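You operate a simulated robot arm through the tools that you are given. There is no shell and no other tool.

You are at the controls of a simulated two-armed robot. One attempt, no reset.

Task
Dial the green work card's length and offset, reset, switch to AUTO.

Only the result counts: the job must be done as asked and must still hold three seconds after the hand-in. Knocking over, shifting, dropping, spilling or breaking anything else fails it.

Robot
Two 7-joint arms with fingered hands on one trunk that stands fixed in place. Base frame: the origin is at the foot of the trunk, x ahead of it, y to its left, z up. Readings come in cm, rad, newtons and seconds.
The left shoulder is at [7, 15.4, 132.2], the right one opposite. With the tool pointing down near the work surface each hand reaches from about 10 to 82 cm from the base axis, measured 20 degrees to its own side. Payload 3.9 kg a hand.
Tool frame (each hand has its own): the origin (TCP) lies between the finger pads and is the grasp point; the fingertips stand 3 cm ahead of it; z points along the fingers, y is the line along which they close. The gripper opens to 10.4 cm; its body begins 3.5 cm behind the TCP. The gripper is a hand of 4 fingers: y runs from the thumb to the fingers, the wrist lies at [-1.7, -10.4, -17.8] in the tool frame.
Orientation is that of the tool frame in the base frame, as a unit quaternion [w, x, y, z]. With the fingers straight down and the wrist toward the robot, the tool's x, y and z point along [0, 1, 0], [1, 0, 0] and [0, 0, -1] of the base frame.

Tools
- The arms move only by the tool drive_tool. It takes "left_targets", "right_targets" or both (then of equal length, played together; a hand with none holds still); each is a list of rows, each a list of 6 numbers: the shift along the base's x, y, z in units of 400 mm (1.0 is 400 mm), then the turn, a rotation vector about the base's x, y, z in units of 180 degrees (1.0 is 180 degrees). In form: [[dx, dy, dz, rx, ry, rz], ...]. A call has 1 to 20 rows; each row is the pose to reach, as a shift and turn from the pose commanded when the call began. A call with a number of a shift or a turn outside -1 to 1 is refused whole. A row lasts 0.2 s, in which the tool goes at most 5 cm and 0.15 rad; a call with a longer step from one row to the next is refused whole. A pose out of reach is approached as far as the arm can. The call stops where the force on the tool passes 40 N (or 10 N more than at its start, if that is more) or the arm is blocked; 0.2 s more then pass. In this call time passes only in rows, and 0.2 s behind the last. The reply holds the time, the measured pose of the TCP, the force on the tool along the base axes, the opening and the grip force, in the units named above and with some noise, with the torque about the TCP (base axes, N m) and any sound that the robot's microphone picked up.
- Cameras (640 x 400 px; columns grow to the right, rows downward): "scene" is now at [13.31, 4.02, 158.81]; the picture's right is [0.45, -0.89, 0.00], its down [-0.18, -0.09, -0.98] and it looks along [0.87, 0.44, -0.20] (base axes); focal length 216 px, centre (320, 200). "left" rides on the left gripper at [-6.6, -9, -12.6] in its tool frame; the picture's right is [-0.78, -0.30, 0.56], its down [0.57, -0.70, 0.42] and it looks along [0.26, 0.65, 0.71] (tool axes); focal length 275 px, centre (320, 200). "right" rides on the right gripper at [6.6, -9, -12.6] in its tool frame; the picture's right is [-0.78, 0.30, -0.56], its down [-0.57, -0.70, 0.42] and it looks along [-0.27, 0.65, 0.71] (tool axes); focal length 275 px, centre (320, 200). There is no depth. A picture from a camera that has moved, and an enlarged one, comes with that camera's place and axes in the base frame and with its lens.
- capture(camera): a new picture of that camera. No time passes.
- slide_trunk(by): slides the trunk up (or, below 0, down) by that many cm; the arms and the scene camera ride with it, the base frame stays. It gives what a move gives, with no picture.
- finger_targets(index, middle, ring, thumb_bend, thumb_turn, hand): sets how far each is bent, from 0 (flat) to 1 (curled in); at 0.3 the hand is open as for a grip, at 0.7 the pads meet at the TCP. One left out holds its place. A second passes; each finger stops where it meets its share of the squeeze, and holds until it gets a number again. It is the only way to open and close the hand. It gives what a move gives, with no picture; readings hold the bend of each and the force on the fingers (four entries, about 0 where the hand has none), thumb and palm. thumb_turn goes from beside the hand (0) to across from the fingers (1), as for a grip.
- aim_head(pan, tilt): turns the head with the scene camera to pan (to the left, within 1.501 rad either way) and tilt (down, from -0.506 to 1.204), counted from straight ahead of the robot. It gives what a move gives.
- inspect(camera, box): a new picture of the part [left, top, right, bottom] of that camera's present view, enlarged. No time passes.
- hand_in(): hands the job in; it is judged then, once.

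Nothing tells you positions but the pictures and the camera data. Unless the task says otherwise, let go and move clear before handing in.

The tools are called after ">>>" as name(argument=value, ...) on one line, values as JSON. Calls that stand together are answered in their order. drive_tool: Moves the arms, as the interface text tells. Its arguments: {"type":"object","properties":{"left_targets":{"type":"array","items":{"type":"array","items":{"type":"number"}}},"right_targets":{"type":"array","items":{"type":"array","items":{"type":"number"}}}},"required":[]} The other tools are called the same way: slide_trunk (by) moves the trunk up or down; finger_targets (index, middle, ring, thumb_bend, thumb_turn, hand) moves the fingers one by one; aim_head (pan, tilt) turns the head that bears the scene camera; capture (camera) takes a picture; inspect (camera, box) takes an enlarged picture of a part of a camera's view; hand_in () hands the job in.

At the start:

```text
clock: 0.0
left_eef_pos: [36.56, 48.31, 148.4]
left_ee_rot: [0.0, 0.707, 0.707, -0.001]
left_ft_force: [0.9, -0.6, 0.6]
left_torque: [-0.01, -0.02, -0.01]
left_gripper_width: 10.38
left_finger_force: 0.1
left_shape: jaw
left_bend: [0.3, 0.3, 0.3, 0.3, 0.97]
left_finger forces: [0.0, 0.0, 0.1, 0.0, 0.1, 0.0]
right_eef_pos: [43.77, 0.8, 151.71]
right_ee_rot: [0.0, 0.707, 0.707, 0.0]
right_ft_force: [0.0, 0.8, 0.5]
right_torque: [-0.02, 0.0, 0.0]
right_gripper_width: 10.36
right_finger_force: 0.0
right_shape: jaw
right_bend: [0.3, 0.3, 0.3, 0.3, 0.97]
right_finger forces: [0.0, 0.0, 0.1, 0.1, 0.1, 0.1]
trunk travel left (down, up): [-77.5, 16.5]
head pan, tilt (commanded): [0.468, 0.199]
```

scene: 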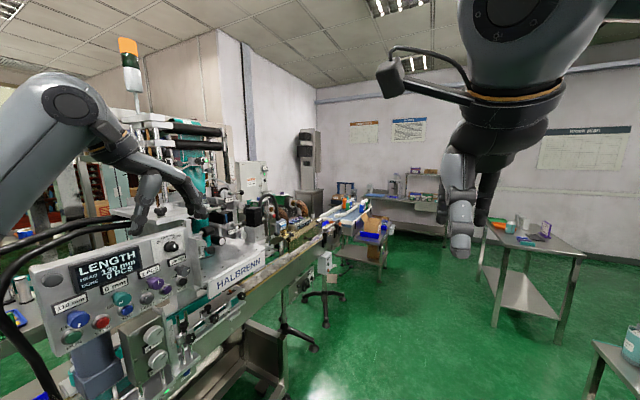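
right: 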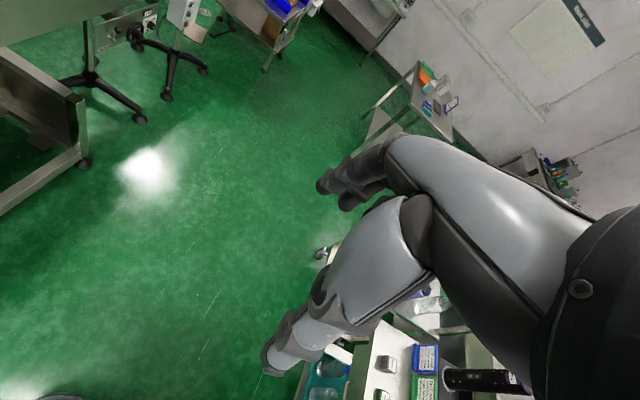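
left: 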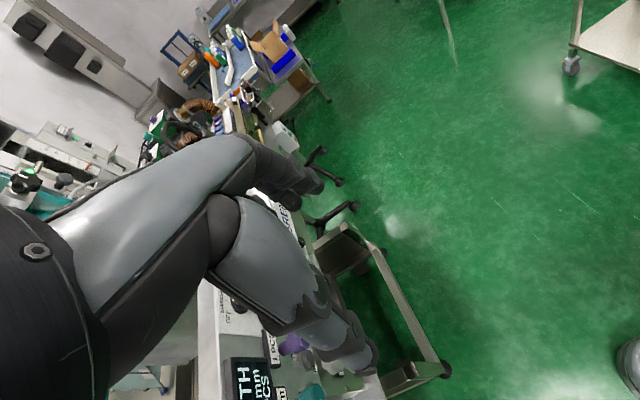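

I see a labelling machine with a control panel (LENGTH display, knobs, buttons) on the left, and several tables. I'll look at the panel closely and search for the work cards.

>>> inspect(camera="scene", box=[20, 220, 220, 380])

>>> inspect(camera="scene", box=[320, 90, 640, 290])

>>> inspect(camera="right", box=[260, 240, 560, 400])

```text
2.50 times, centred on (120, 300) of scene
camera zoom: at [13.31, 4.02, 158.81], right [0.45, -0.89, 0.0], down [-0.18, -0.09, -0.98], along [0.87, 0.44, -0.2], focal length 540 px, centre (820, -50)
```

zoom: 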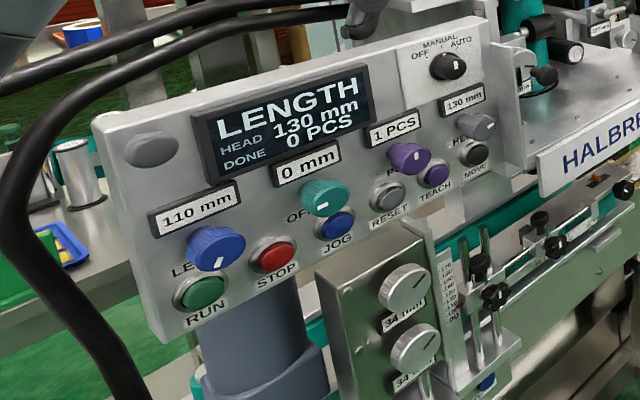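

```text
2.00 times, centred on (480, 190) of scene
camera zoom: at [13.31, 4.02, 158.81], right [0.45, -0.89, 0.0], down [-0.18, -0.09, -0.98], along [0.87, 0.44, -0.2], focal length 432 px, centre (0, 220)
```

zoom: 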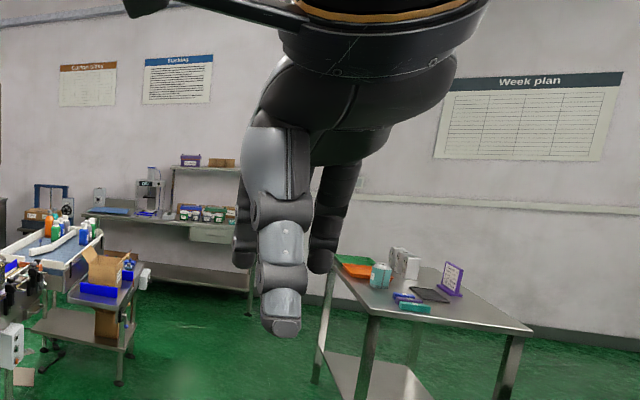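

```text
2.13 times, centred on (410, 320) of right
camera zoom: at [34.7, 7.46, 164.33], right [0.3, -0.78, 0.56], down [-0.7, -0.57, -0.42], along [0.65, -0.27, -0.71], focal length 587 px, centre (128, -56)
```

zoom: 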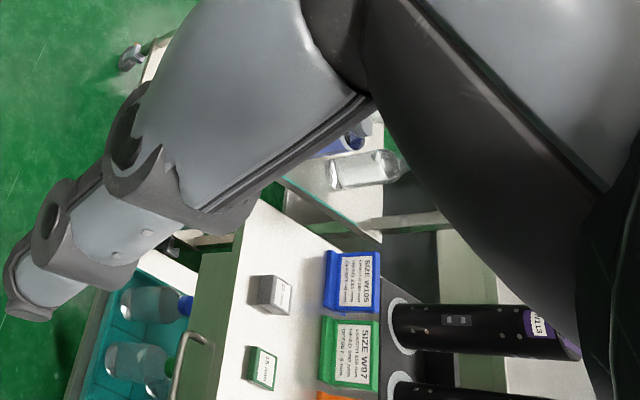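

The panel carries a LENGTH dial (blue), OFFSET dial (teal), PCS dial (purple), HEAD dial (grey), RUN, STOP, JOG, RESET, TEACH, MOVE buttons and a mode switch. The green card sits on a cart to the right; I'll zoom in there and turn the head.

>>> inspect(camera="right", box=[400, 340, 450, 400])

>>> aim_head(pan=-0.6, tilt=0.6)

>>> capture(camera="scene")

```text
6.67 times, centred on (425, 370) of right
camera zoom: at [34.7, 7.46, 164.33], right [0.3, -0.78, 0.56], down [-0.7, -0.57, -0.42], along [0.65, -0.27, -0.71], focal length 1835 px, centre (-380, -933)
```

zoom: 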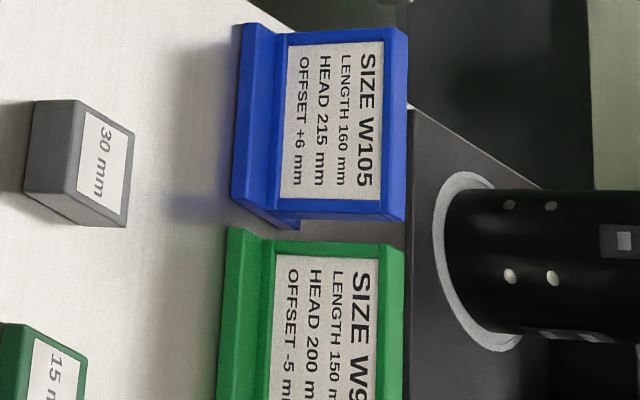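

```text
clock: 1.3
left_eef_pos: [36.58, 48.34, 148.41]
left_ee_rot: [0.0, 0.707, 0.707, 0.0]
left_ft_force: [-0.3, 0.5, -0.2]
left_torque: [0.05, 0.03, -0.02]
left_gripper_width: 10.38
left_finger_force: 0.1
left_shape: jaw
left_bend: [0.3, 0.3, 0.3, 0.3, 0.97]
left_finger forces: [0.0, 0.1, 0.1, 0.0, 0.0, 0.0]
right_eef_pos: [43.9, 0.68, 151.8]
right_ee_rot: [0.0, 0.707, 0.707, -0.001]
right_ft_force: [-0.7, -0.2, 0.1]
right_torque: [0.02, -0.01, 0.01]
right_gripper_width: 10.37
right_finger_force: 0.1
right_shape: jaw
right_bend: [0.3, 0.3, 0.3, 0.3, 0.97]
right_finger forces: [0.1, 0.1, 0.0, 0.1, 0.1, 0.1]
trunk travel left (down, up): [-77.5, 16.5]
head pan, tilt (commanded): [-0.6, 0.6]
```

```text
taken
camera scene: at [12.3, -5.17, 155.11], right [-0.56, -0.83, 0.0], down [-0.47, 0.32, -0.83], along [0.68, -0.47, -0.56], focal length 216 px, centre (320, 200)
```

scene: 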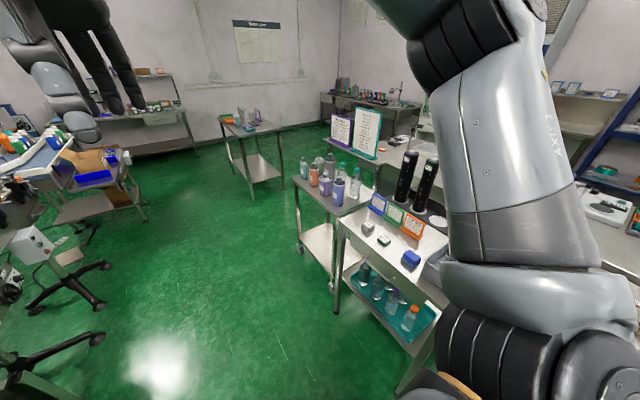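

>>> inspect(camera="scene", box=[376, 195, 412, 230])

>>> inspect(camera="scene", box=[320, 95, 390, 165])

>>> inspect(camera="scene", box=[350, 180, 450, 280])

```text
11.43 times, centred on (394, 212) of scene
camera zoom: at [12.3, -5.17, 155.11], right [-0.56, -0.83, 0.0], down [-0.47, 0.32, -0.83], along [0.68, -0.47, -0.56], focal length 2470 px, centre (-526, 57)
```

zoom: 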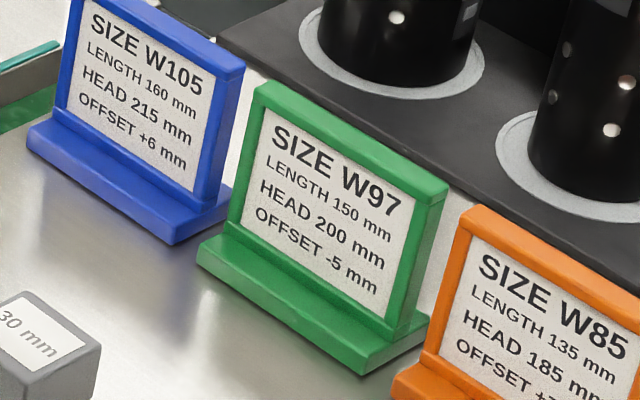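

```text
5.71 times, centred on (355, 130) of scene
camera zoom: at [12.3, -5.17, 155.11], right [-0.56, -0.83, 0.0], down [-0.47, 0.32, -0.83], along [0.68, -0.47, -0.56], focal length 1235 px, centre (120, 600)
```

zoom: 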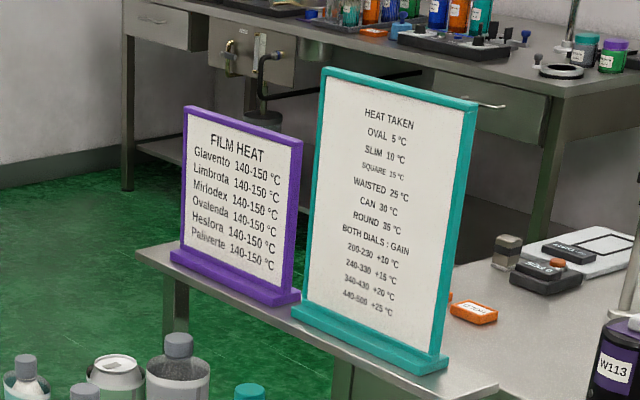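

```text
4.00 times, centred on (400, 230) of scene
camera zoom: at [12.3, -5.17, 155.11], right [-0.56, -0.83, 0.0], down [-0.47, 0.32, -0.83], along [0.68, -0.47, -0.56], focal length 864 px, centre (0, 80)
```

zoom: 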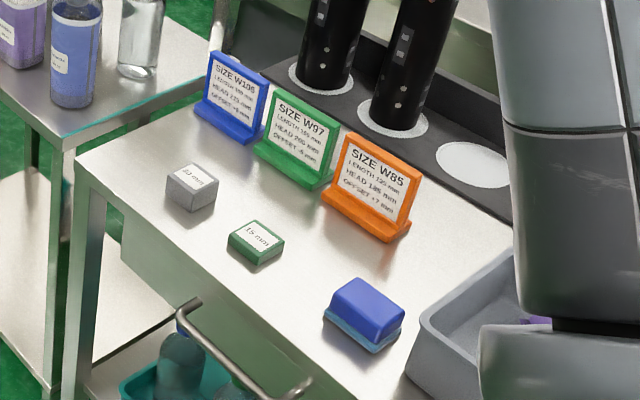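

The green card reads SIZE W97: LENGTH 150 mm, HEAD 200 mm, OFFSET -5 mm. Before trusting it, I'll look around for other green cards or notices near the machine.

>>> aim_head(pan=1.2, tilt=0.4)

>>> capture(camera="scene")

>>> inspect(camera="scene", box=[0, 0, 320, 200])

>>> inspect(camera="scene", box=[320, 0, 640, 200])

>>> inspect(camera="scene", box=[0, 200, 320, 400])

>>> inspect(camera="scene", box=[320, 200, 640, 400])

```text
clock: 3.1
left_eef_pos: [36.57, 48.31, 148.53]
left_ee_rot: [0.0, 0.707, 0.707, 0.001]
left_ft_force: [0.3, 0.2, -0.9]
left_torque: [0.0, 0.02, 0.0]
left_gripper_width: 10.37
left_finger_force: 0.1
left_shape: jaw
left_bend: [0.3, 0.3, 0.3, 0.3, 0.97]
left_finger forces: [0.0, 0.0, 0.0, 0.1, 0.0, 0.1]
right_eef_pos: [43.71, 0.86, 151.8]
right_ee_rot: [0.0, 0.707, 0.707, 0.0]
right_ft_force: [0.3, -0.3, -0.1]
right_torque: [-0.01, 0.02, 0.01]
right_gripper_width: 10.35
right_finger_force: 0.0
right_shape: jaw
right_bend: [0.3, 0.3, 0.3, 0.3, 0.97]
right_finger forces: [0.1, 0.0, 0.1, 0.0, 0.0, 0.0]
trunk travel left (down, up): [-77.5, 16.5]
head pan, tilt (commanded): [1.201, 0.4]
```

```text
taken
camera scene: at [8.35, 8.45, 156.93], right [0.93, -0.36, 0.0], down [-0.14, -0.36, -0.92], along [0.33, 0.86, -0.39], focal length 216 px, centre (320, 200)
```

scene: 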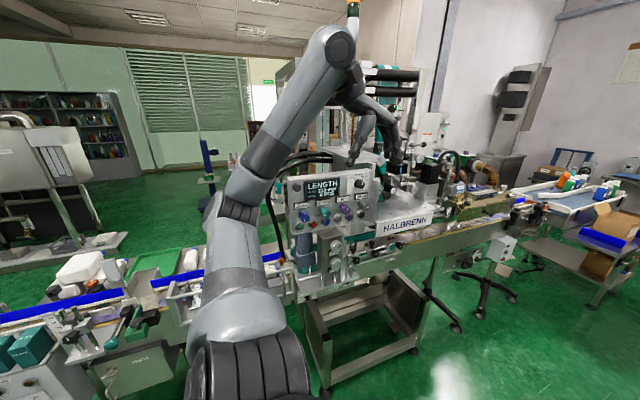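

```text
2.00 times, centred on (160, 100) of scene
camera zoom: at [8.35, 8.45, 156.93], right [0.93, -0.36, 0.0], down [-0.14, -0.36, -0.92], along [0.33, 0.86, -0.39], focal length 432 px, centre (640, 400)
```

zoom: 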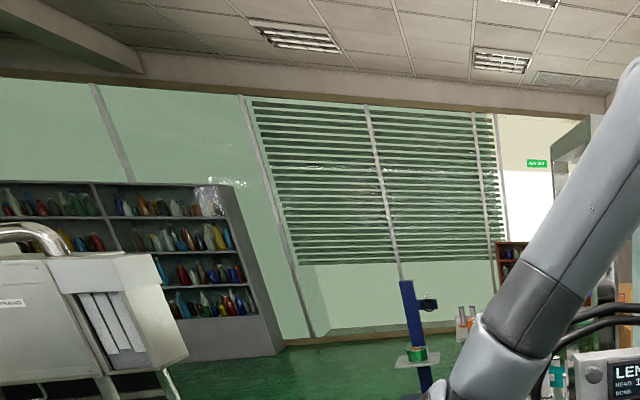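

```text
2.00 times, centred on (480, 100) of scene
camera zoom: at [8.35, 8.45, 156.93], right [0.93, -0.36, 0.0], down [-0.14, -0.36, -0.92], along [0.33, 0.86, -0.39], focal length 432 px, centre (0, 400)
```

zoom: 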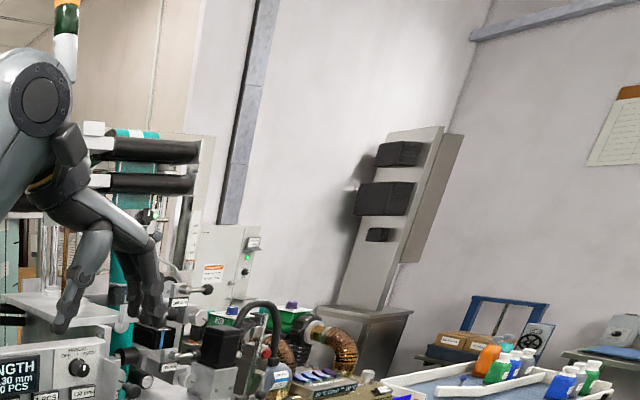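

```text
2.00 times, centred on (160, 300) of scene
camera zoom: at [8.35, 8.45, 156.93], right [0.93, -0.36, 0.0], down [-0.14, -0.36, -0.92], along [0.33, 0.86, -0.39], focal length 432 px, centre (640, 0)
```

zoom: 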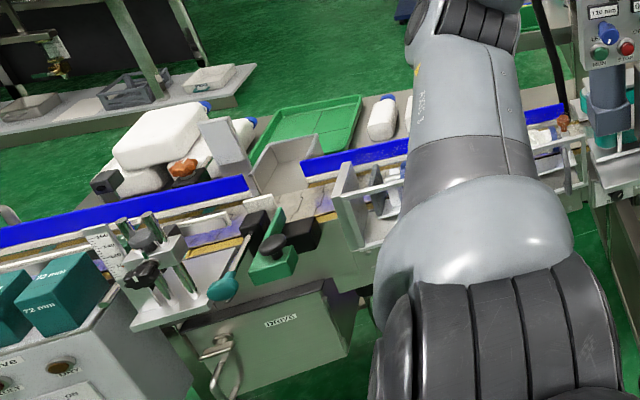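

```text
2.00 times, centred on (480, 300) of scene
camera zoom: at [8.35, 8.45, 156.93], right [0.93, -0.36, 0.0], down [-0.14, -0.36, -0.92], along [0.33, 0.86, -0.39], focal length 432 px, centre (0, 0)
```

zoom: 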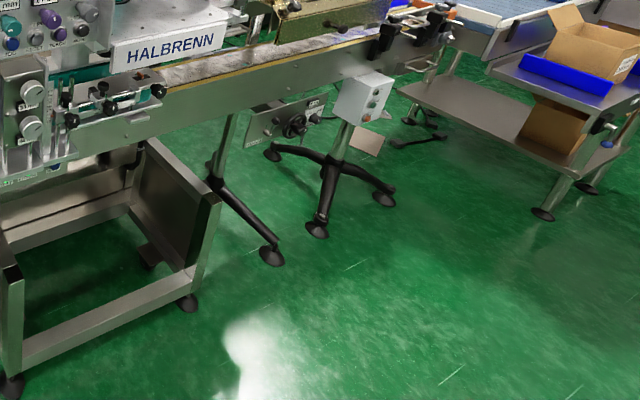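

The W97 green card matches the panel's dials (LENGTH 150, OFFSET -5). Now I'll study the panel closely.

>>> inspect(camera="scene", box=[270, 160, 390, 270])

>>> inspect(camera="scene", box=[285, 190, 335, 240])

>>> inspect(camera="scene", box=[330, 165, 380, 230])

```text
3.64 times, centred on (330, 215) of scene
camera zoom: at [8.35, 8.45, 156.93], right [0.93, -0.36, 0.0], down [-0.14, -0.36, -0.92], along [0.33, 0.86, -0.39], focal length 786 px, centre (284, 146)
```

zoom: 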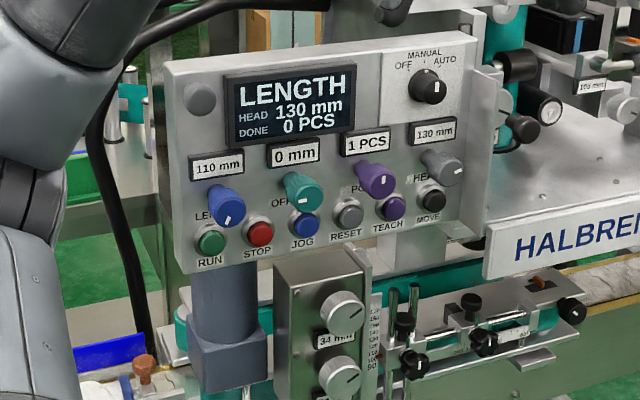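

```text
8.00 times, centred on (310, 215) of scene
camera zoom: at [8.35, 8.45, 156.93], right [0.93, -0.36, 0.0], down [-0.14, -0.36, -0.92], along [0.33, 0.86, -0.39], focal length 1729 px, centre (400, 80)
```

zoom: 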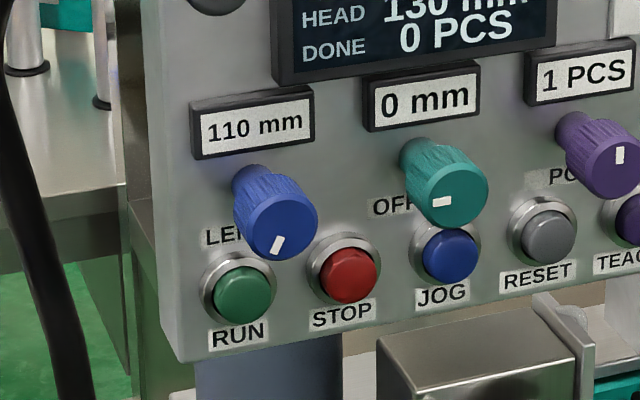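

```text
6.15 times, centred on (355, 198) of scene
camera zoom: at [8.35, 8.45, 156.93], right [0.93, -0.36, 0.0], down [-0.14, -0.36, -0.92], along [0.33, 0.86, -0.39], focal length 1330 px, centre (105, 215)
```

zoom: 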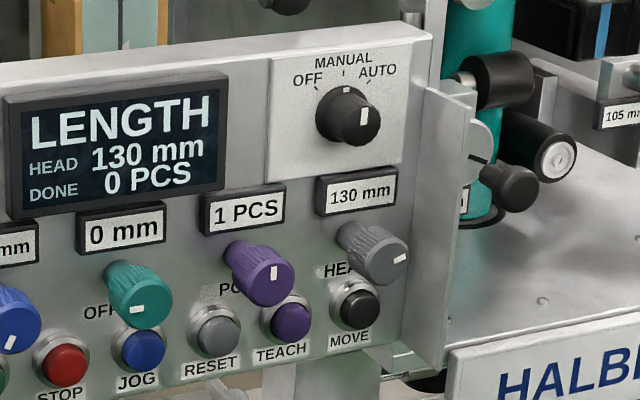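

I place the LENGTH dial face near (25, 65, 126) and the mode switch near (45, 66, 134), with the panel facing the robot's right (-y). Next I examine the left hand's finger geometry in its camera and the scene view.

>>> inspect(camera="left", box=[160, 100, 420, 400])

>>> inspect(camera="scene", box=[320, 60, 440, 200])

```text
1.33 times, centred on (290, 250) of left
camera zoom: at [27.55, 41.7, 161.0], right [-0.3, -0.78, -0.56], down [-0.7, 0.57, -0.42], along [0.65, 0.26, -0.71], focal length 367 px, centre (360, 133)
```

zoom: 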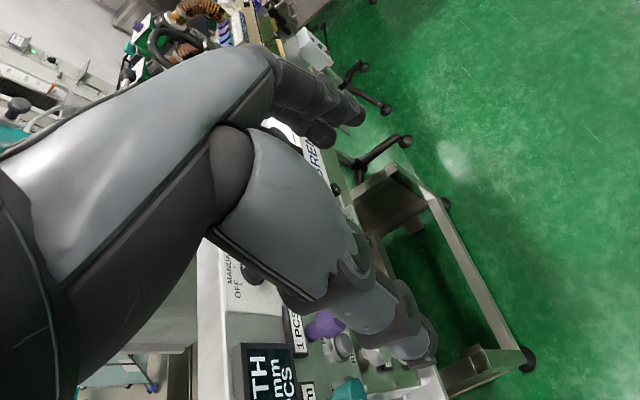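

```text
2.86 times, centred on (380, 130) of scene
camera zoom: at [8.35, 8.45, 156.93], right [0.93, -0.36, 0.0], down [-0.14, -0.36, -0.92], along [0.33, 0.86, -0.39], focal length 617 px, centre (149, 400)
```

zoom: 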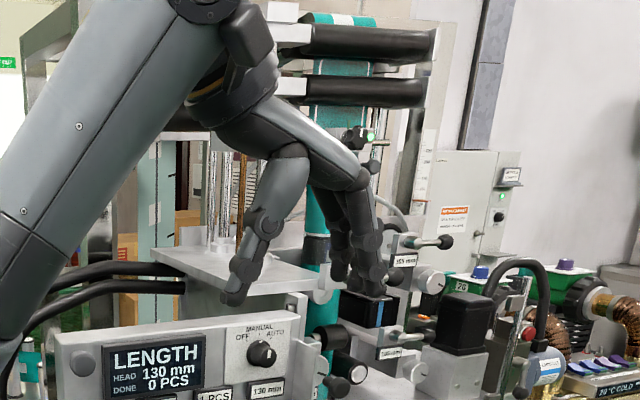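

The hand has a thumb on its -y side and three fingers on its +y side, hanging free in front of the machine. I'll rotate the left hand to point at the panel (+y), staying about 15 cm in front of it.

>>> drive_tool(left_targets=[[0.0, -0.01, 0.0, 0.045, 0, 0], [0.0, -0.02, 0.0, 0.09, 0, 0], [0.0, -0.03, 0.0, 0.135, 0, 0], [0.0, -0.04, 0.0, 0.18, 0, 0], [0.0, -0.05, 0.0, 0.225, 0, 0], [0.0, -0.06, 0.0, 0.27, 0, 0], [0.0, -0.07, 0.0, 0.315, 0, 0], [0.0, -0.08, 0.0, 0.36, 0, 0], [0.0, -0.09, 0.0, 0.405, 0, 0], [0.0, -0.1, 0.0, 0.45, 0, 0], [0.0, -0.1, 0.0, 0.495, 0, 0], [0.0, -0.1, 0.0, 0.5, 0, 0]])

>>> capture(camera="scene")

>>> capture(camera="left")

```text
clock: 5.7
left_eef_pos: [37.83, 44.76, 149.1]
left_ee_rot: [0.5, -0.5, -0.5, -0.499]
left_ft_force: [0.0, 0.4, -0.3]
left_torque: [0.0, -0.02, 0.02]
left_gripper_width: 10.4
left_finger_force: 0.0
left_shape: jaw
left_bend: [0.3, 0.3, 0.3, 0.3, 0.97]
left_finger forces: [0.1, 0.1, 0.0, 0.1, 0.1, 0.0]
left hand out of reach, approached as far as the arm can: row 10, 11, 12
right_eef_pos: [43.97, 0.85, 151.76]
right_ee_rot: [0.0, 0.707, 0.707, 0.0]
right_ft_force: [-0.1, -0.7, 0.7]
right_torque: [0.02, 0.04, 0.01]
right_gripper_width: 10.39
right_finger_force: 0.1
right_shape: jaw
right_bend: [0.3, 0.3, 0.3, 0.3, 0.97]
right_finger forces: [0.0, 0.1, 0.0, 0.0, 0.0, 0.1]
trunk travel left (down, up): [-77.5, 16.5]
head pan, tilt (commanded): [1.201, 0.4]
```

```text
taken
camera scene: at [8.45, 8.52, 156.92], right [0.93, -0.36, 0.0], down [-0.14, -0.36, -0.92], along [0.33, 0.86, -0.39], focal length 216 px, centre (320, 200)
```

scene: 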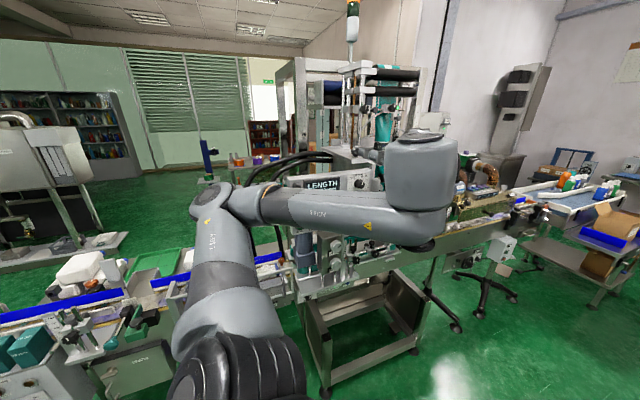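

```text
taken
camera left: at [28.77, 32.03, 142.58], right [-0.3, 0.56, -0.78], down [-0.7, 0.42, 0.57], along [0.65, 0.71, 0.26], focal length 275 px, centre (320, 200)
```

left: 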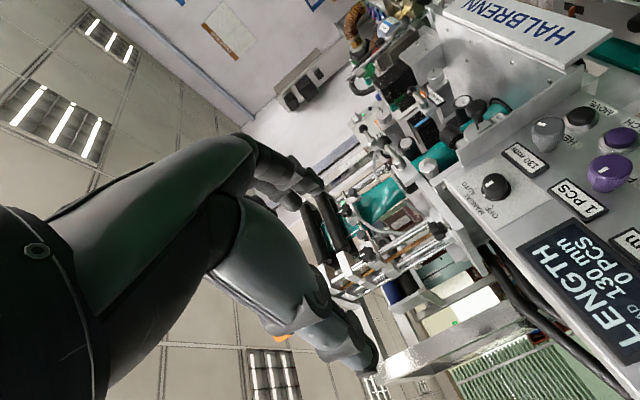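

The hand now points at +y, and the left camera sees the panel from close by. I'll zoom in for precise panel geometry.

>>> inspect(camera="left", box=[420, 70, 640, 270])

>>> inspect(camera="left", box=[200, 130, 400, 400])

```text
2.00 times, centred on (530, 170) of left
camera zoom: at [28.77, 32.03, 142.58], right [-0.3, 0.56, -0.78], down [-0.7, 0.42, 0.57], along [0.65, 0.71, 0.26], focal length 551 px, centre (-100, 260)
```

zoom: 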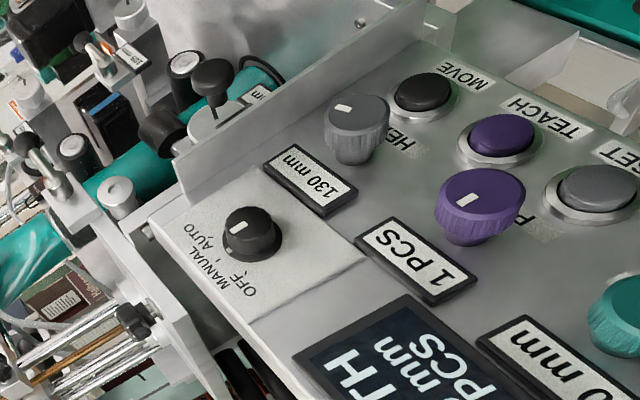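

```text
1.48 times, centred on (300, 265) of left
camera zoom: at [28.77, 32.03, 142.58], right [-0.3, 0.56, -0.78], down [-0.7, 0.42, 0.57], along [0.65, 0.71, 0.26], focal length 408 px, centre (350, 104)
```

zoom: 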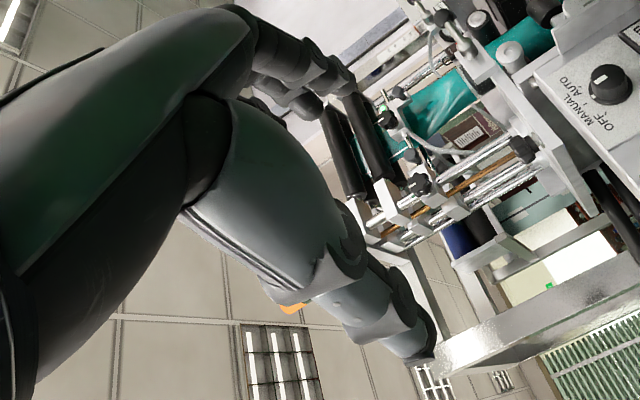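

The left camera gives a clear view of the mode switch (now at MANUAL) and dials. I'll test finger postures: curl middle and ring to leave a thumb + index pinch, and see what it looks like.

>>> finger_targets(hand="left", index=0.3, middle=1.0, ring=1.0)

>>> inspect(camera="left", box=[200, 130, 400, 400])

>>> inspect(camera="scene", box=[240, 120, 480, 270])

>>> capture(camera="right")

```text
clock: 6.7
left_eef_pos: [37.62, 44.64, 149.21]
left_ee_rot: [0.5, -0.5, -0.5, -0.5]
left_ft_force: [0.3, 0.8, 0.1]
left_torque: [0.01, 0.02, -0.01]
left_gripper_width: 10.45
left_finger_force: 0.0
left_shape: fingers
left_bend: [0.3, 1.0, 1.0, 0.3, 0.97]
left_finger forces: [0.0, 0.0, 0.1, 0.1, 0.1, 0.1]
right_eef_pos: [43.72, 0.87, 151.74]
right_ee_rot: [-0.001, 0.707, 0.707, 0.0]
right_ft_force: [0.8, -0.2, 0.0]
right_torque: [0.01, 0.01, 0.01]
right_gripper_width: 10.34
right_finger_force: 0.1
right_shape: jaw
right_bend: [0.3, 0.3, 0.3, 0.3, 0.97]
right_finger forces: [0.0, 0.0, 0.0, 0.0, 0.1, 0.0]
trunk travel left (down, up): [-77.5, 16.5]
head pan, tilt (commanded): [1.201, 0.4]
```

```text
1.48 times, centred on (300, 265) of left
camera zoom: at [28.62, 31.95, 142.62], right [-0.3, 0.56, -0.78], down [-0.7, 0.42, 0.57], along [0.65, 0.72, 0.26], focal length 408 px, centre (350, 104)
```

zoom: 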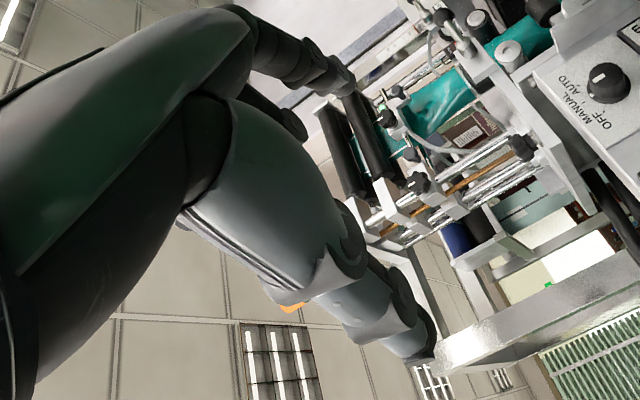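

```text
2.67 times, centred on (360, 195) of scene
camera zoom: at [8.3, 8.41, 156.94], right [0.93, -0.36, 0.0], down [-0.14, -0.36, -0.92], along [0.33, 0.86, -0.39], focal length 576 px, centre (213, 213)
```

zoom: 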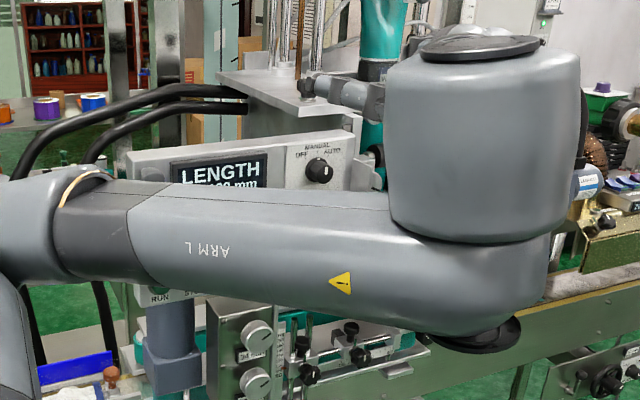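

```text
taken
camera right: at [34.65, 7.42, 164.34], right [0.3, -0.78, 0.56], down [-0.7, -0.57, -0.42], along [0.65, -0.26, -0.71], focal length 275 px, centre (320, 200)
```

right: 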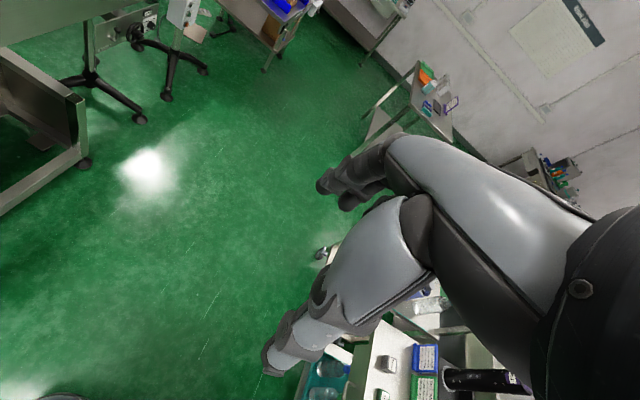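

The index finger is on the tool's -x side, and the forearm blocks the scene view in this pose. I'll roll the hand so the wrist sits below (tool y up), which should free the scene camera's view and give room for clockwise strokes.

>>> drive_tool(left_targets=[[0.0, 0.005, -0.02, 0, -0.042, 0], [0.0, 0.01, -0.04, 0, -0.084, 0], [0.0, 0.015, -0.06, 0, -0.126, 0], [0.0, 0.02, -0.08, 0, -0.168, 0], [0.0, 0.025, -0.1, 0, -0.21, 0], [0.0, 0.03, -0.12, 0, -0.252, 0], [0.0, 0.035, -0.14, 0, -0.294, 0], [0.0, 0.04, -0.16, 0, -0.336, 0], [0.0, 0.045, -0.18, 0, -0.378, 0], [0.0, 0.05, -0.2, 0, -0.42, 0], [0.0, 0.05, -0.22, 0, -0.46, 0], [0.0, 0.05, -0.25, 0, -0.5, 0]])

>>> capture(camera="scene")

>>> capture(camera="left")

```text
clock: 9.3
left_eef_pos: [37.72, 46.68, 139.14]
left_ee_rot: [0.0, 0.0, 0.707, 0.707]
left_ft_force: [1.5, 0.4, 0.0]
left_torque: [-0.02, 0.01, -0.03]
left_gripper_width: 10.46
left_finger_force: 0.0
left_shape: fingers
left_bend: [0.3, 1.0, 1.0, 0.3, 0.97]
left_finger forces: [0.0, 0.0, 0.1, 0.0, 0.0, 0.0]
left hand out of reach, approached as far as the arm can: row 1, 2, 3, 4
right_eef_pos: [43.87, 0.95, 151.76]
right_ee_rot: [0.0, 0.707, 0.707, 0.0]
right_ft_force: [0.0, 0.4, 0.4]
right_torque: [0.02, 0.0, 0.04]
right_gripper_width: 10.31
right_finger_force: 0.1
right_shape: jaw
right_bend: [0.3, 0.3, 0.3, 0.3, 0.97]
right_finger forces: [0.0, 0.0, 0.1, 0.1, 0.0, 0.0]
trunk travel left (down, up): [-77.5, 16.5]
head pan, tilt (commanded): [1.201, 0.4]
```

```text
taken
camera scene: at [8.44, 8.47, 156.93], right [0.93, -0.36, 0.0], down [-0.14, -0.36, -0.92], along [0.33, 0.86, -0.39], focal length 216 px, centre (320, 200)
```

scene: 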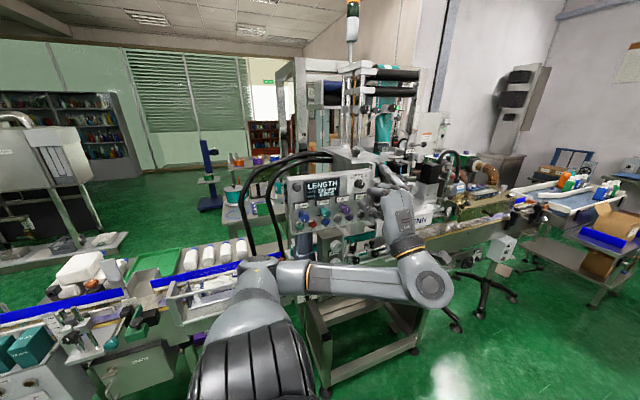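

```text
taken
camera left: at [44.32, 34.04, 130.23], right [0.78, 0.56, -0.3], down [-0.57, 0.42, -0.7], along [-0.27, 0.71, 0.65], focal length 275 px, centre (320, 200)
```

left: 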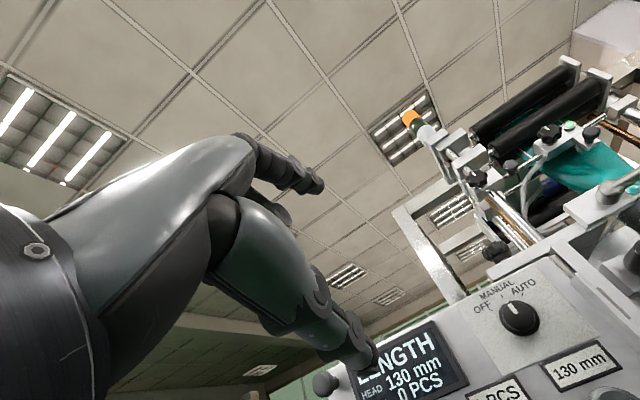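

Now the scene camera sees both the panel and the hand. I'll zoom in on the hand to learn the finger layout.

>>> inspect(camera="scene", box=[330, 160, 440, 270])

>>> inspect(camera="scene", box=[270, 165, 390, 255])

```text
3.64 times, centred on (385, 215) of scene
camera zoom: at [8.44, 8.47, 156.93], right [0.93, -0.36, 0.0], down [-0.14, -0.36, -0.92], along [0.33, 0.86, -0.39], focal length 786 px, centre (84, 146)
```

zoom: 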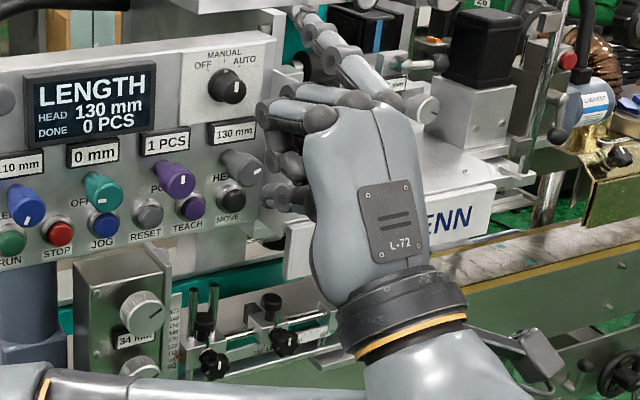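

```text
4.44 times, centred on (330, 210) of scene
camera zoom: at [8.44, 8.47, 156.93], right [0.93, -0.36, 0.0], down [-0.14, -0.36, -0.92], along [0.33, 0.86, -0.39], focal length 960 px, centre (276, 156)
```

zoom: 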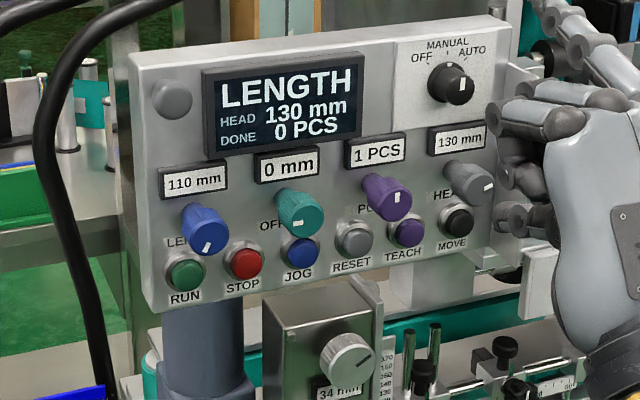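

>>> finger_targets(hand="left", index=1.0, middle=0.3, ring=1.0)

>>> inspect(camera="left", box=[160, 100, 420, 400])

>>> inspect(camera="scene", box=[330, 150, 440, 250])

```text
clock: 10.3
left_eef_pos: [37.65, 46.6, 139.22]
left_ee_rot: [0.0, 0.0, 0.707, 0.707]
left_ft_force: [0.1, 0.1, 0.2]
left_torque: [-0.01, 0.01, 0.0]
left_gripper_width: 6.48
left_finger_force: 0.0
left_shape: fingers
left_bend: [1.0, 0.3, 1.0, 0.3, 0.97]
left_finger forces: [0.0, 0.0, 0.0, 0.1, 0.0, 0.1]
right_eef_pos: [43.86, 0.81, 151.67]
right_ee_rot: [0.0, 0.707, 0.707, 0.0]
right_ft_force: [0.1, 0.1, 0.0]
right_torque: [0.0, 0.0, 0.02]
right_gripper_width: 10.39
right_finger_force: 0.1
right_shape: jaw
right_bend: [0.3, 0.3, 0.3, 0.3, 0.97]
right_finger forces: [0.0, 0.1, 0.0, 0.0, 0.0, 0.0]
trunk travel left (down, up): [-77.5, 16.5]
head pan, tilt (commanded): [1.201, 0.4]
```

```text
1.33 times, centred on (290, 250) of left
camera zoom: at [44.2, 34.06, 130.25], right [0.78, 0.56, -0.3], down [-0.57, 0.42, -0.7], along [-0.26, 0.71, 0.65], focal length 367 px, centre (360, 133)
```

zoom: 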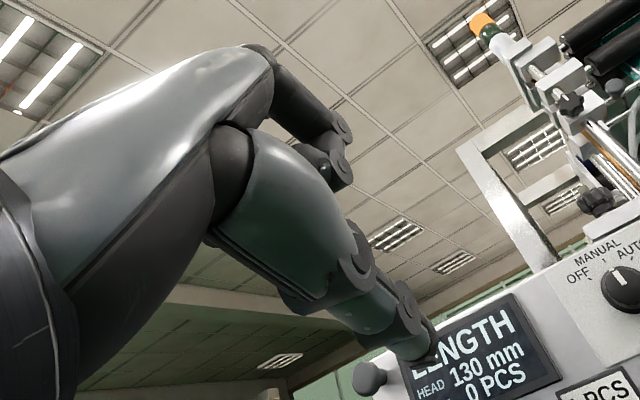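

```text
4.00 times, centred on (385, 200) of scene
camera zoom: at [8.33, 8.43, 156.93], right [0.93, -0.36, 0.0], down [-0.14, -0.36, -0.92], along [0.33, 0.86, -0.39], focal length 864 px, centre (60, 200)
```

zoom: 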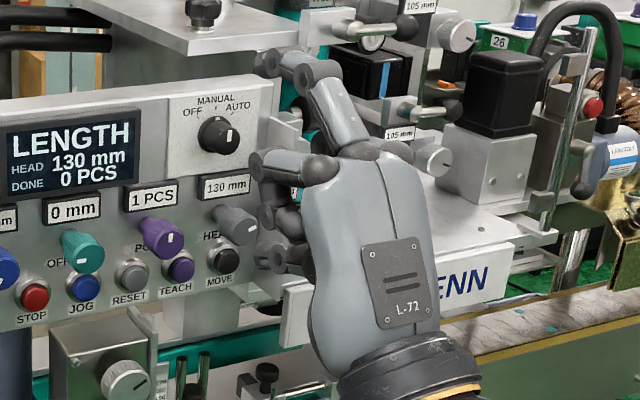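

The middle finger opposes the thumb at tool x≈0, so I'll pinch dials with middle + thumb, index and ring curled. Dials appear at x≈26 (LENGTH), 33 (OFFSET), z≈125.5, faces at y≈66.5. I'll move the hand in front of LENGTH, stopping short.

>>> drive_tool(left_targets=[[-0.05, 0.02, -0.06, 0, 0, 0], [-0.1, 0.04, -0.12, 0, 0, 0], [-0.15, 0.06, -0.18, 0, 0, 0], [-0.2, 0.08, -0.24, 0, 0, 0], [-0.25, 0.1, -0.3, 0, 0, 0], [-0.29, 0.12, -0.34, 0, 0, 0]])

>>> capture(camera="scene")

>>> capture(camera="left")

>>> inspect(camera="scene", box=[270, 165, 390, 255])

```text
clock: 11.7
left_eef_pos: [25.94, 51.44, 125.6]
left_ee_rot: [0.0, 0.0, 0.707, 0.707]
left_ft_force: [0.5, 0.9, 0.0]
left_torque: [-0.01, -0.02, -0.03]
left_gripper_width: 6.47
left_finger_force: 0.0
left_shape: fingers
left_bend: [1.0, 0.3, 1.0, 0.3, 0.97]
left_finger forces: [0.0, 0.0, 0.1, 0.0, 0.0, 0.0]
right_eef_pos: [43.72, 0.83, 151.83]
right_ee_rot: [0.001, 0.707, 0.707, 0.0]
right_ft_force: [0.2, 0.3, 0.3]
right_torque: [0.01, 0.02, -0.01]
right_gripper_width: 10.39
right_finger_force: 0.1
right_shape: jaw
right_bend: [0.3, 0.3, 0.3, 0.3, 0.97]
right_finger forces: [0.0, 0.1, 0.0, 0.0, 0.0, 0.0]
trunk travel left (down, up): [-77.5, 16.5]
head pan, tilt (commanded): [1.201, 0.4]
```

```text
taken
camera scene: at [8.26, 8.42, 156.94], right [0.93, -0.36, 0.0], down [-0.14, -0.36, -0.92], along [0.33, 0.86, -0.39], focal length 216 px, centre (320, 200)
```

scene: 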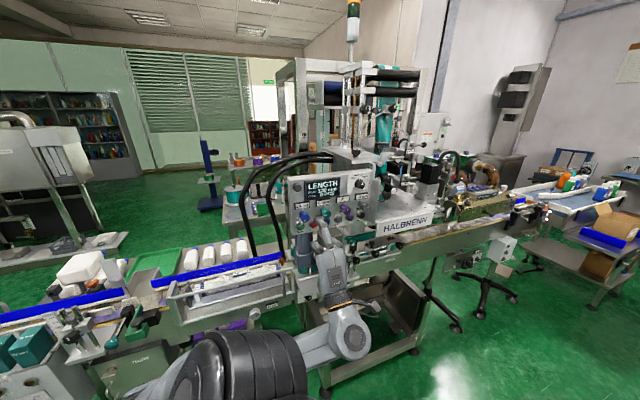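

```text
taken
camera left: at [32.5, 38.83, 116.55], right [0.78, 0.56, -0.3], down [-0.57, 0.43, -0.7], along [-0.26, 0.71, 0.65], focal length 275 px, centre (320, 200)
```

left: 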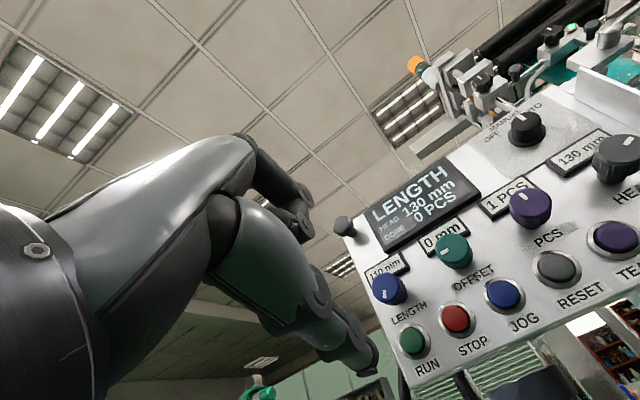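

```text
4.44 times, centred on (330, 210) of scene
camera zoom: at [8.26, 8.42, 156.94], right [0.93, -0.36, 0.0], down [-0.14, -0.36, -0.92], along [0.33, 0.86, -0.39], focal length 960 px, centre (276, 156)
```

zoom: 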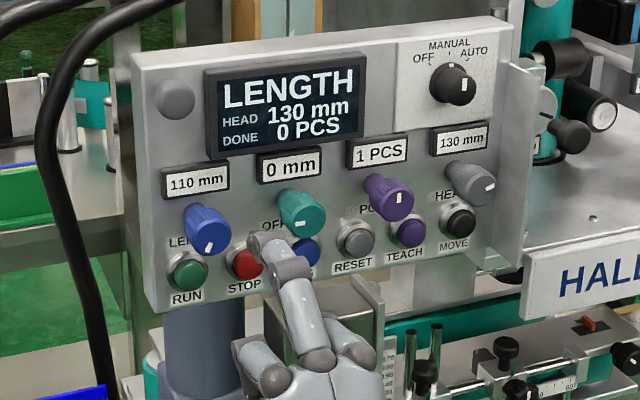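

The left camera now gives an excellent view of the panel. I put the LENGTH dial face at about (25.5, 65.6, 125.8). I'll do a dry pinch here in free space to see where the pads meet.

>>> finger_targets(hand="left", middle=0.55, thumb_bend=0.55)

>>> inspect(camera="scene", box=[290, 200, 370, 270])

>>> inspect(camera="left", box=[220, 180, 480, 390])

```text
clock: 12.7
left_eef_pos: [26.06, 51.5, 125.45]
left_ee_rot: [-0.001, 0.0, 0.707, 0.707]
left_ft_force: [0.1, 0.2, -0.4]
left_torque: [0.0, -0.02, -0.01]
left_gripper_width: 5.19
left_finger_force: 0.1
left_shape: fingers
left_bend: [1.0, 0.55, 1.0, 0.55, 0.97]
left_finger forces: [0.0, 0.0, 0.0, 0.0, 0.0, 0.0]
right_eef_pos: [43.95, 0.71, 151.67]
right_ee_rot: [0.0, 0.707, 0.707, 0.0]
right_ft_force: [-0.4, -0.4, 1.1]
right_torque: [0.02, 0.01, 0.01]
right_gripper_width: 10.35
right_finger_force: 0.0
right_shape: jaw
right_bend: [0.3, 0.3, 0.3, 0.3, 0.97]
right_finger forces: [0.0, 0.0, 0.0, 0.0, 0.0, 0.0]
trunk travel left (down, up): [-77.5, 16.5]
head pan, tilt (commanded): [1.201, 0.4]
```

```text
5.71 times, centred on (330, 235) of scene
camera zoom: at [8.34, 8.44, 156.93], right [0.93, -0.36, 0.0], down [-0.14, -0.36, -0.92], along [0.33, 0.86, -0.39], focal length 1235 px, centre (263, 0)
```

zoom: 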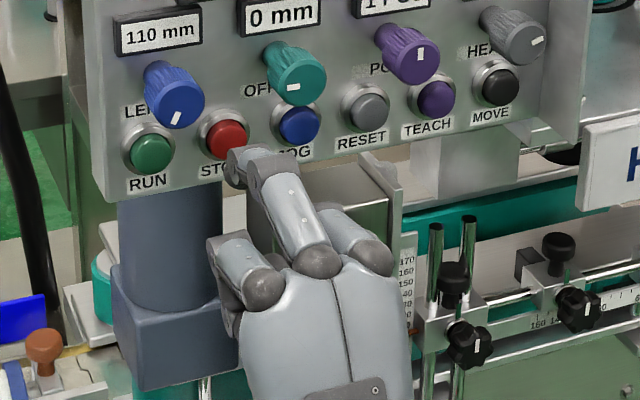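

```text
1.90 times, centred on (350, 285) of left
camera zoom: at [32.59, 38.83, 116.53], right [0.78, 0.56, -0.3], down [-0.57, 0.42, -0.7], along [-0.26, 0.71, 0.65], focal length 524 px, centre (263, 38)
```

zoom: 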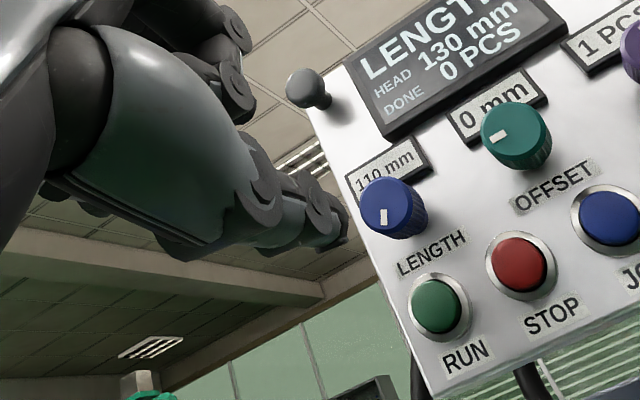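

The pads meet about where expected. I'll try a three-point pinch (index + middle + thumb) opened to about 6 cm, which should centre itself on a dial.

>>> finger_targets(hand="left", index=0.45, middle=0.45, thumb_bend=0.45)

>>> inspect(camera="scene", box=[290, 200, 370, 270])

>>> inspect(camera="left", box=[220, 180, 480, 390])

```text
clock: 13.7
left_eef_pos: [25.98, 51.49, 125.44]
left_ee_rot: [0.0, 0.0, 0.707, 0.707]
left_ft_force: [0.5, 0.3, 0.3]
left_torque: [-0.02, -0.03, 0.02]
left_gripper_width: 6.61
left_finger_force: 0.1
left_shape: fingers
left_bend: [0.45, 0.45, 1.0, 0.45, 0.97]
left_finger forces: [0.0, 0.1, 0.0, 0.0, 0.1, 0.1]
right_eef_pos: [43.88, 0.79, 151.72]
right_ee_rot: [0.001, 0.707, 0.707, 0.0]
right_ft_force: [0.0, 0.9, -0.5]
right_torque: [0.02, -0.01, 0.0]
right_gripper_width: 10.38
right_finger_force: 0.0
right_shape: jaw
right_bend: [0.3, 0.3, 0.3, 0.3, 0.97]
right_finger forces: [0.1, 0.0, 0.0, 0.1, 0.0, 0.0]
trunk travel left (down, up): [-77.5, 16.5]
head pan, tilt (commanded): [1.201, 0.4]
```

```text
5.71 times, centred on (330, 235) of scene
camera zoom: at [8.35, 8.44, 156.93], right [0.93, -0.36, 0.0], down [-0.14, -0.36, -0.92], along [0.33, 0.86, -0.39], focal length 1235 px, centre (263, 0)
```

zoom: 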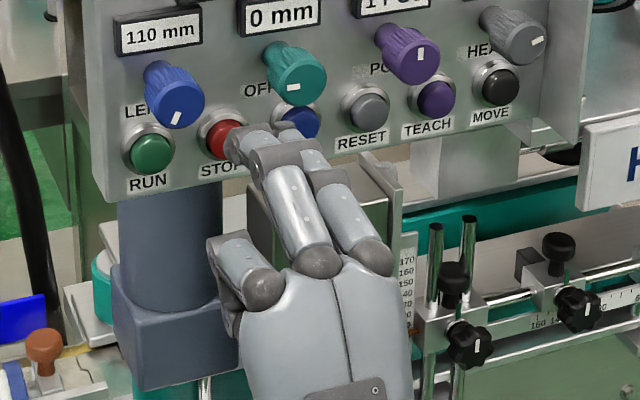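

```text
1.90 times, centred on (350, 285) of left
camera zoom: at [32.59, 38.83, 116.53], right [0.78, 0.56, -0.3], down [-0.57, 0.42, -0.7], along [-0.26, 0.71, 0.65], focal length 524 px, centre (263, 38)
```

zoom: 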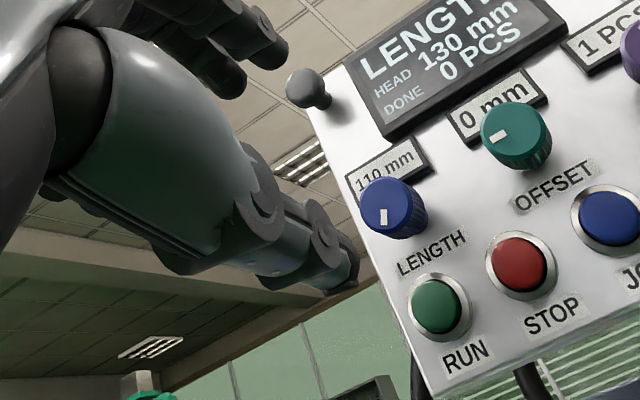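

Index and middle straddle tool x=0, with the thumb opposite — a good three-point grip. I'll approach LENGTH to about 2 cm short of its face and check alignment.

>>> drive_tool(left_targets=[[-0.005, 0.05, 0.008, 0, 0, 0], [-0.011, 0.1, 0.0165, 0, 0, 0], [-0.011, 0.15, 0.0165, 0, 0, 0], [-0.011, 0.2, 0.0165, 0, 0, 0]])

>>> inspect(camera="scene", box=[275, 180, 355, 250])

>>> inspect(camera="left", box=[220, 180, 480, 390])

```text
clock: 14.7
left_eef_pos: [25.65, 59.61, 125.89]
left_ee_rot: [0.0, 0.0, 0.707, 0.707]
left_ft_force: [0.1, -0.3, 0.3]
left_torque: [-0.01, -0.04, 0.0]
left_gripper_width: 6.62
left_finger_force: 0.1
left_shape: fingers
left_bend: [0.45, 0.45, 1.0, 0.45, 0.97]
left_finger forces: [0.1, 0.0, 0.1, 0.1, 0.0, 0.0]
right_eef_pos: [43.82, 0.87, 151.72]
right_ee_rot: [0.0, 0.707, 0.707, 0.0]
right_ft_force: [0.4, 0.0, 0.2]
right_torque: [0.0, 0.0, 0.01]
right_gripper_width: 10.36
right_finger_force: 0.1
right_shape: jaw
right_bend: [0.3, 0.3, 0.3, 0.3, 0.97]
right_finger forces: [0.0, 0.0, 0.0, 0.1, 0.0, 0.0]
trunk travel left (down, up): [-77.5, 16.5]
head pan, tilt (commanded): [1.201, 0.4]
```

```text
5.71 times, centred on (315, 215) of scene
camera zoom: at [8.35, 8.5, 156.93], right [0.93, -0.36, 0.0], down [-0.14, -0.36, -0.92], along [0.33, 0.86, -0.39], focal length 1235 px, centre (349, 114)
```

zoom: 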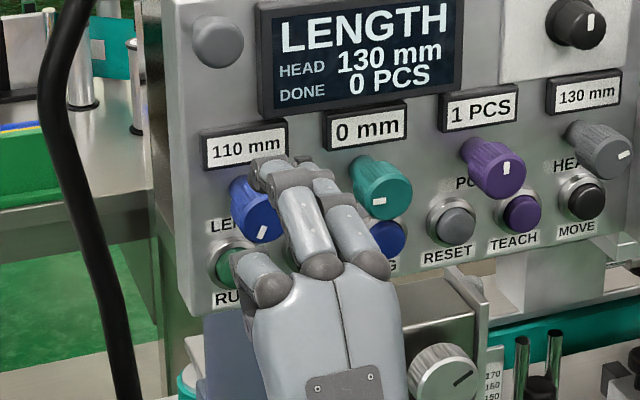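

```text
1.90 times, centred on (350, 285) of left
camera zoom: at [32.22, 47.02, 117.06], right [0.78, 0.56, -0.3], down [-0.57, 0.42, -0.7], along [-0.26, 0.71, 0.65], focal length 524 px, centre (263, 38)
```

zoom: 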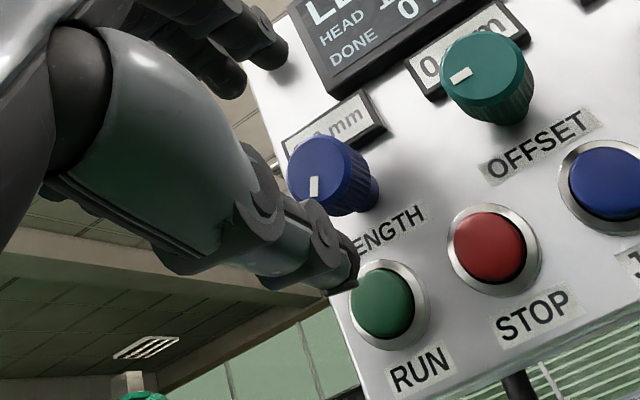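

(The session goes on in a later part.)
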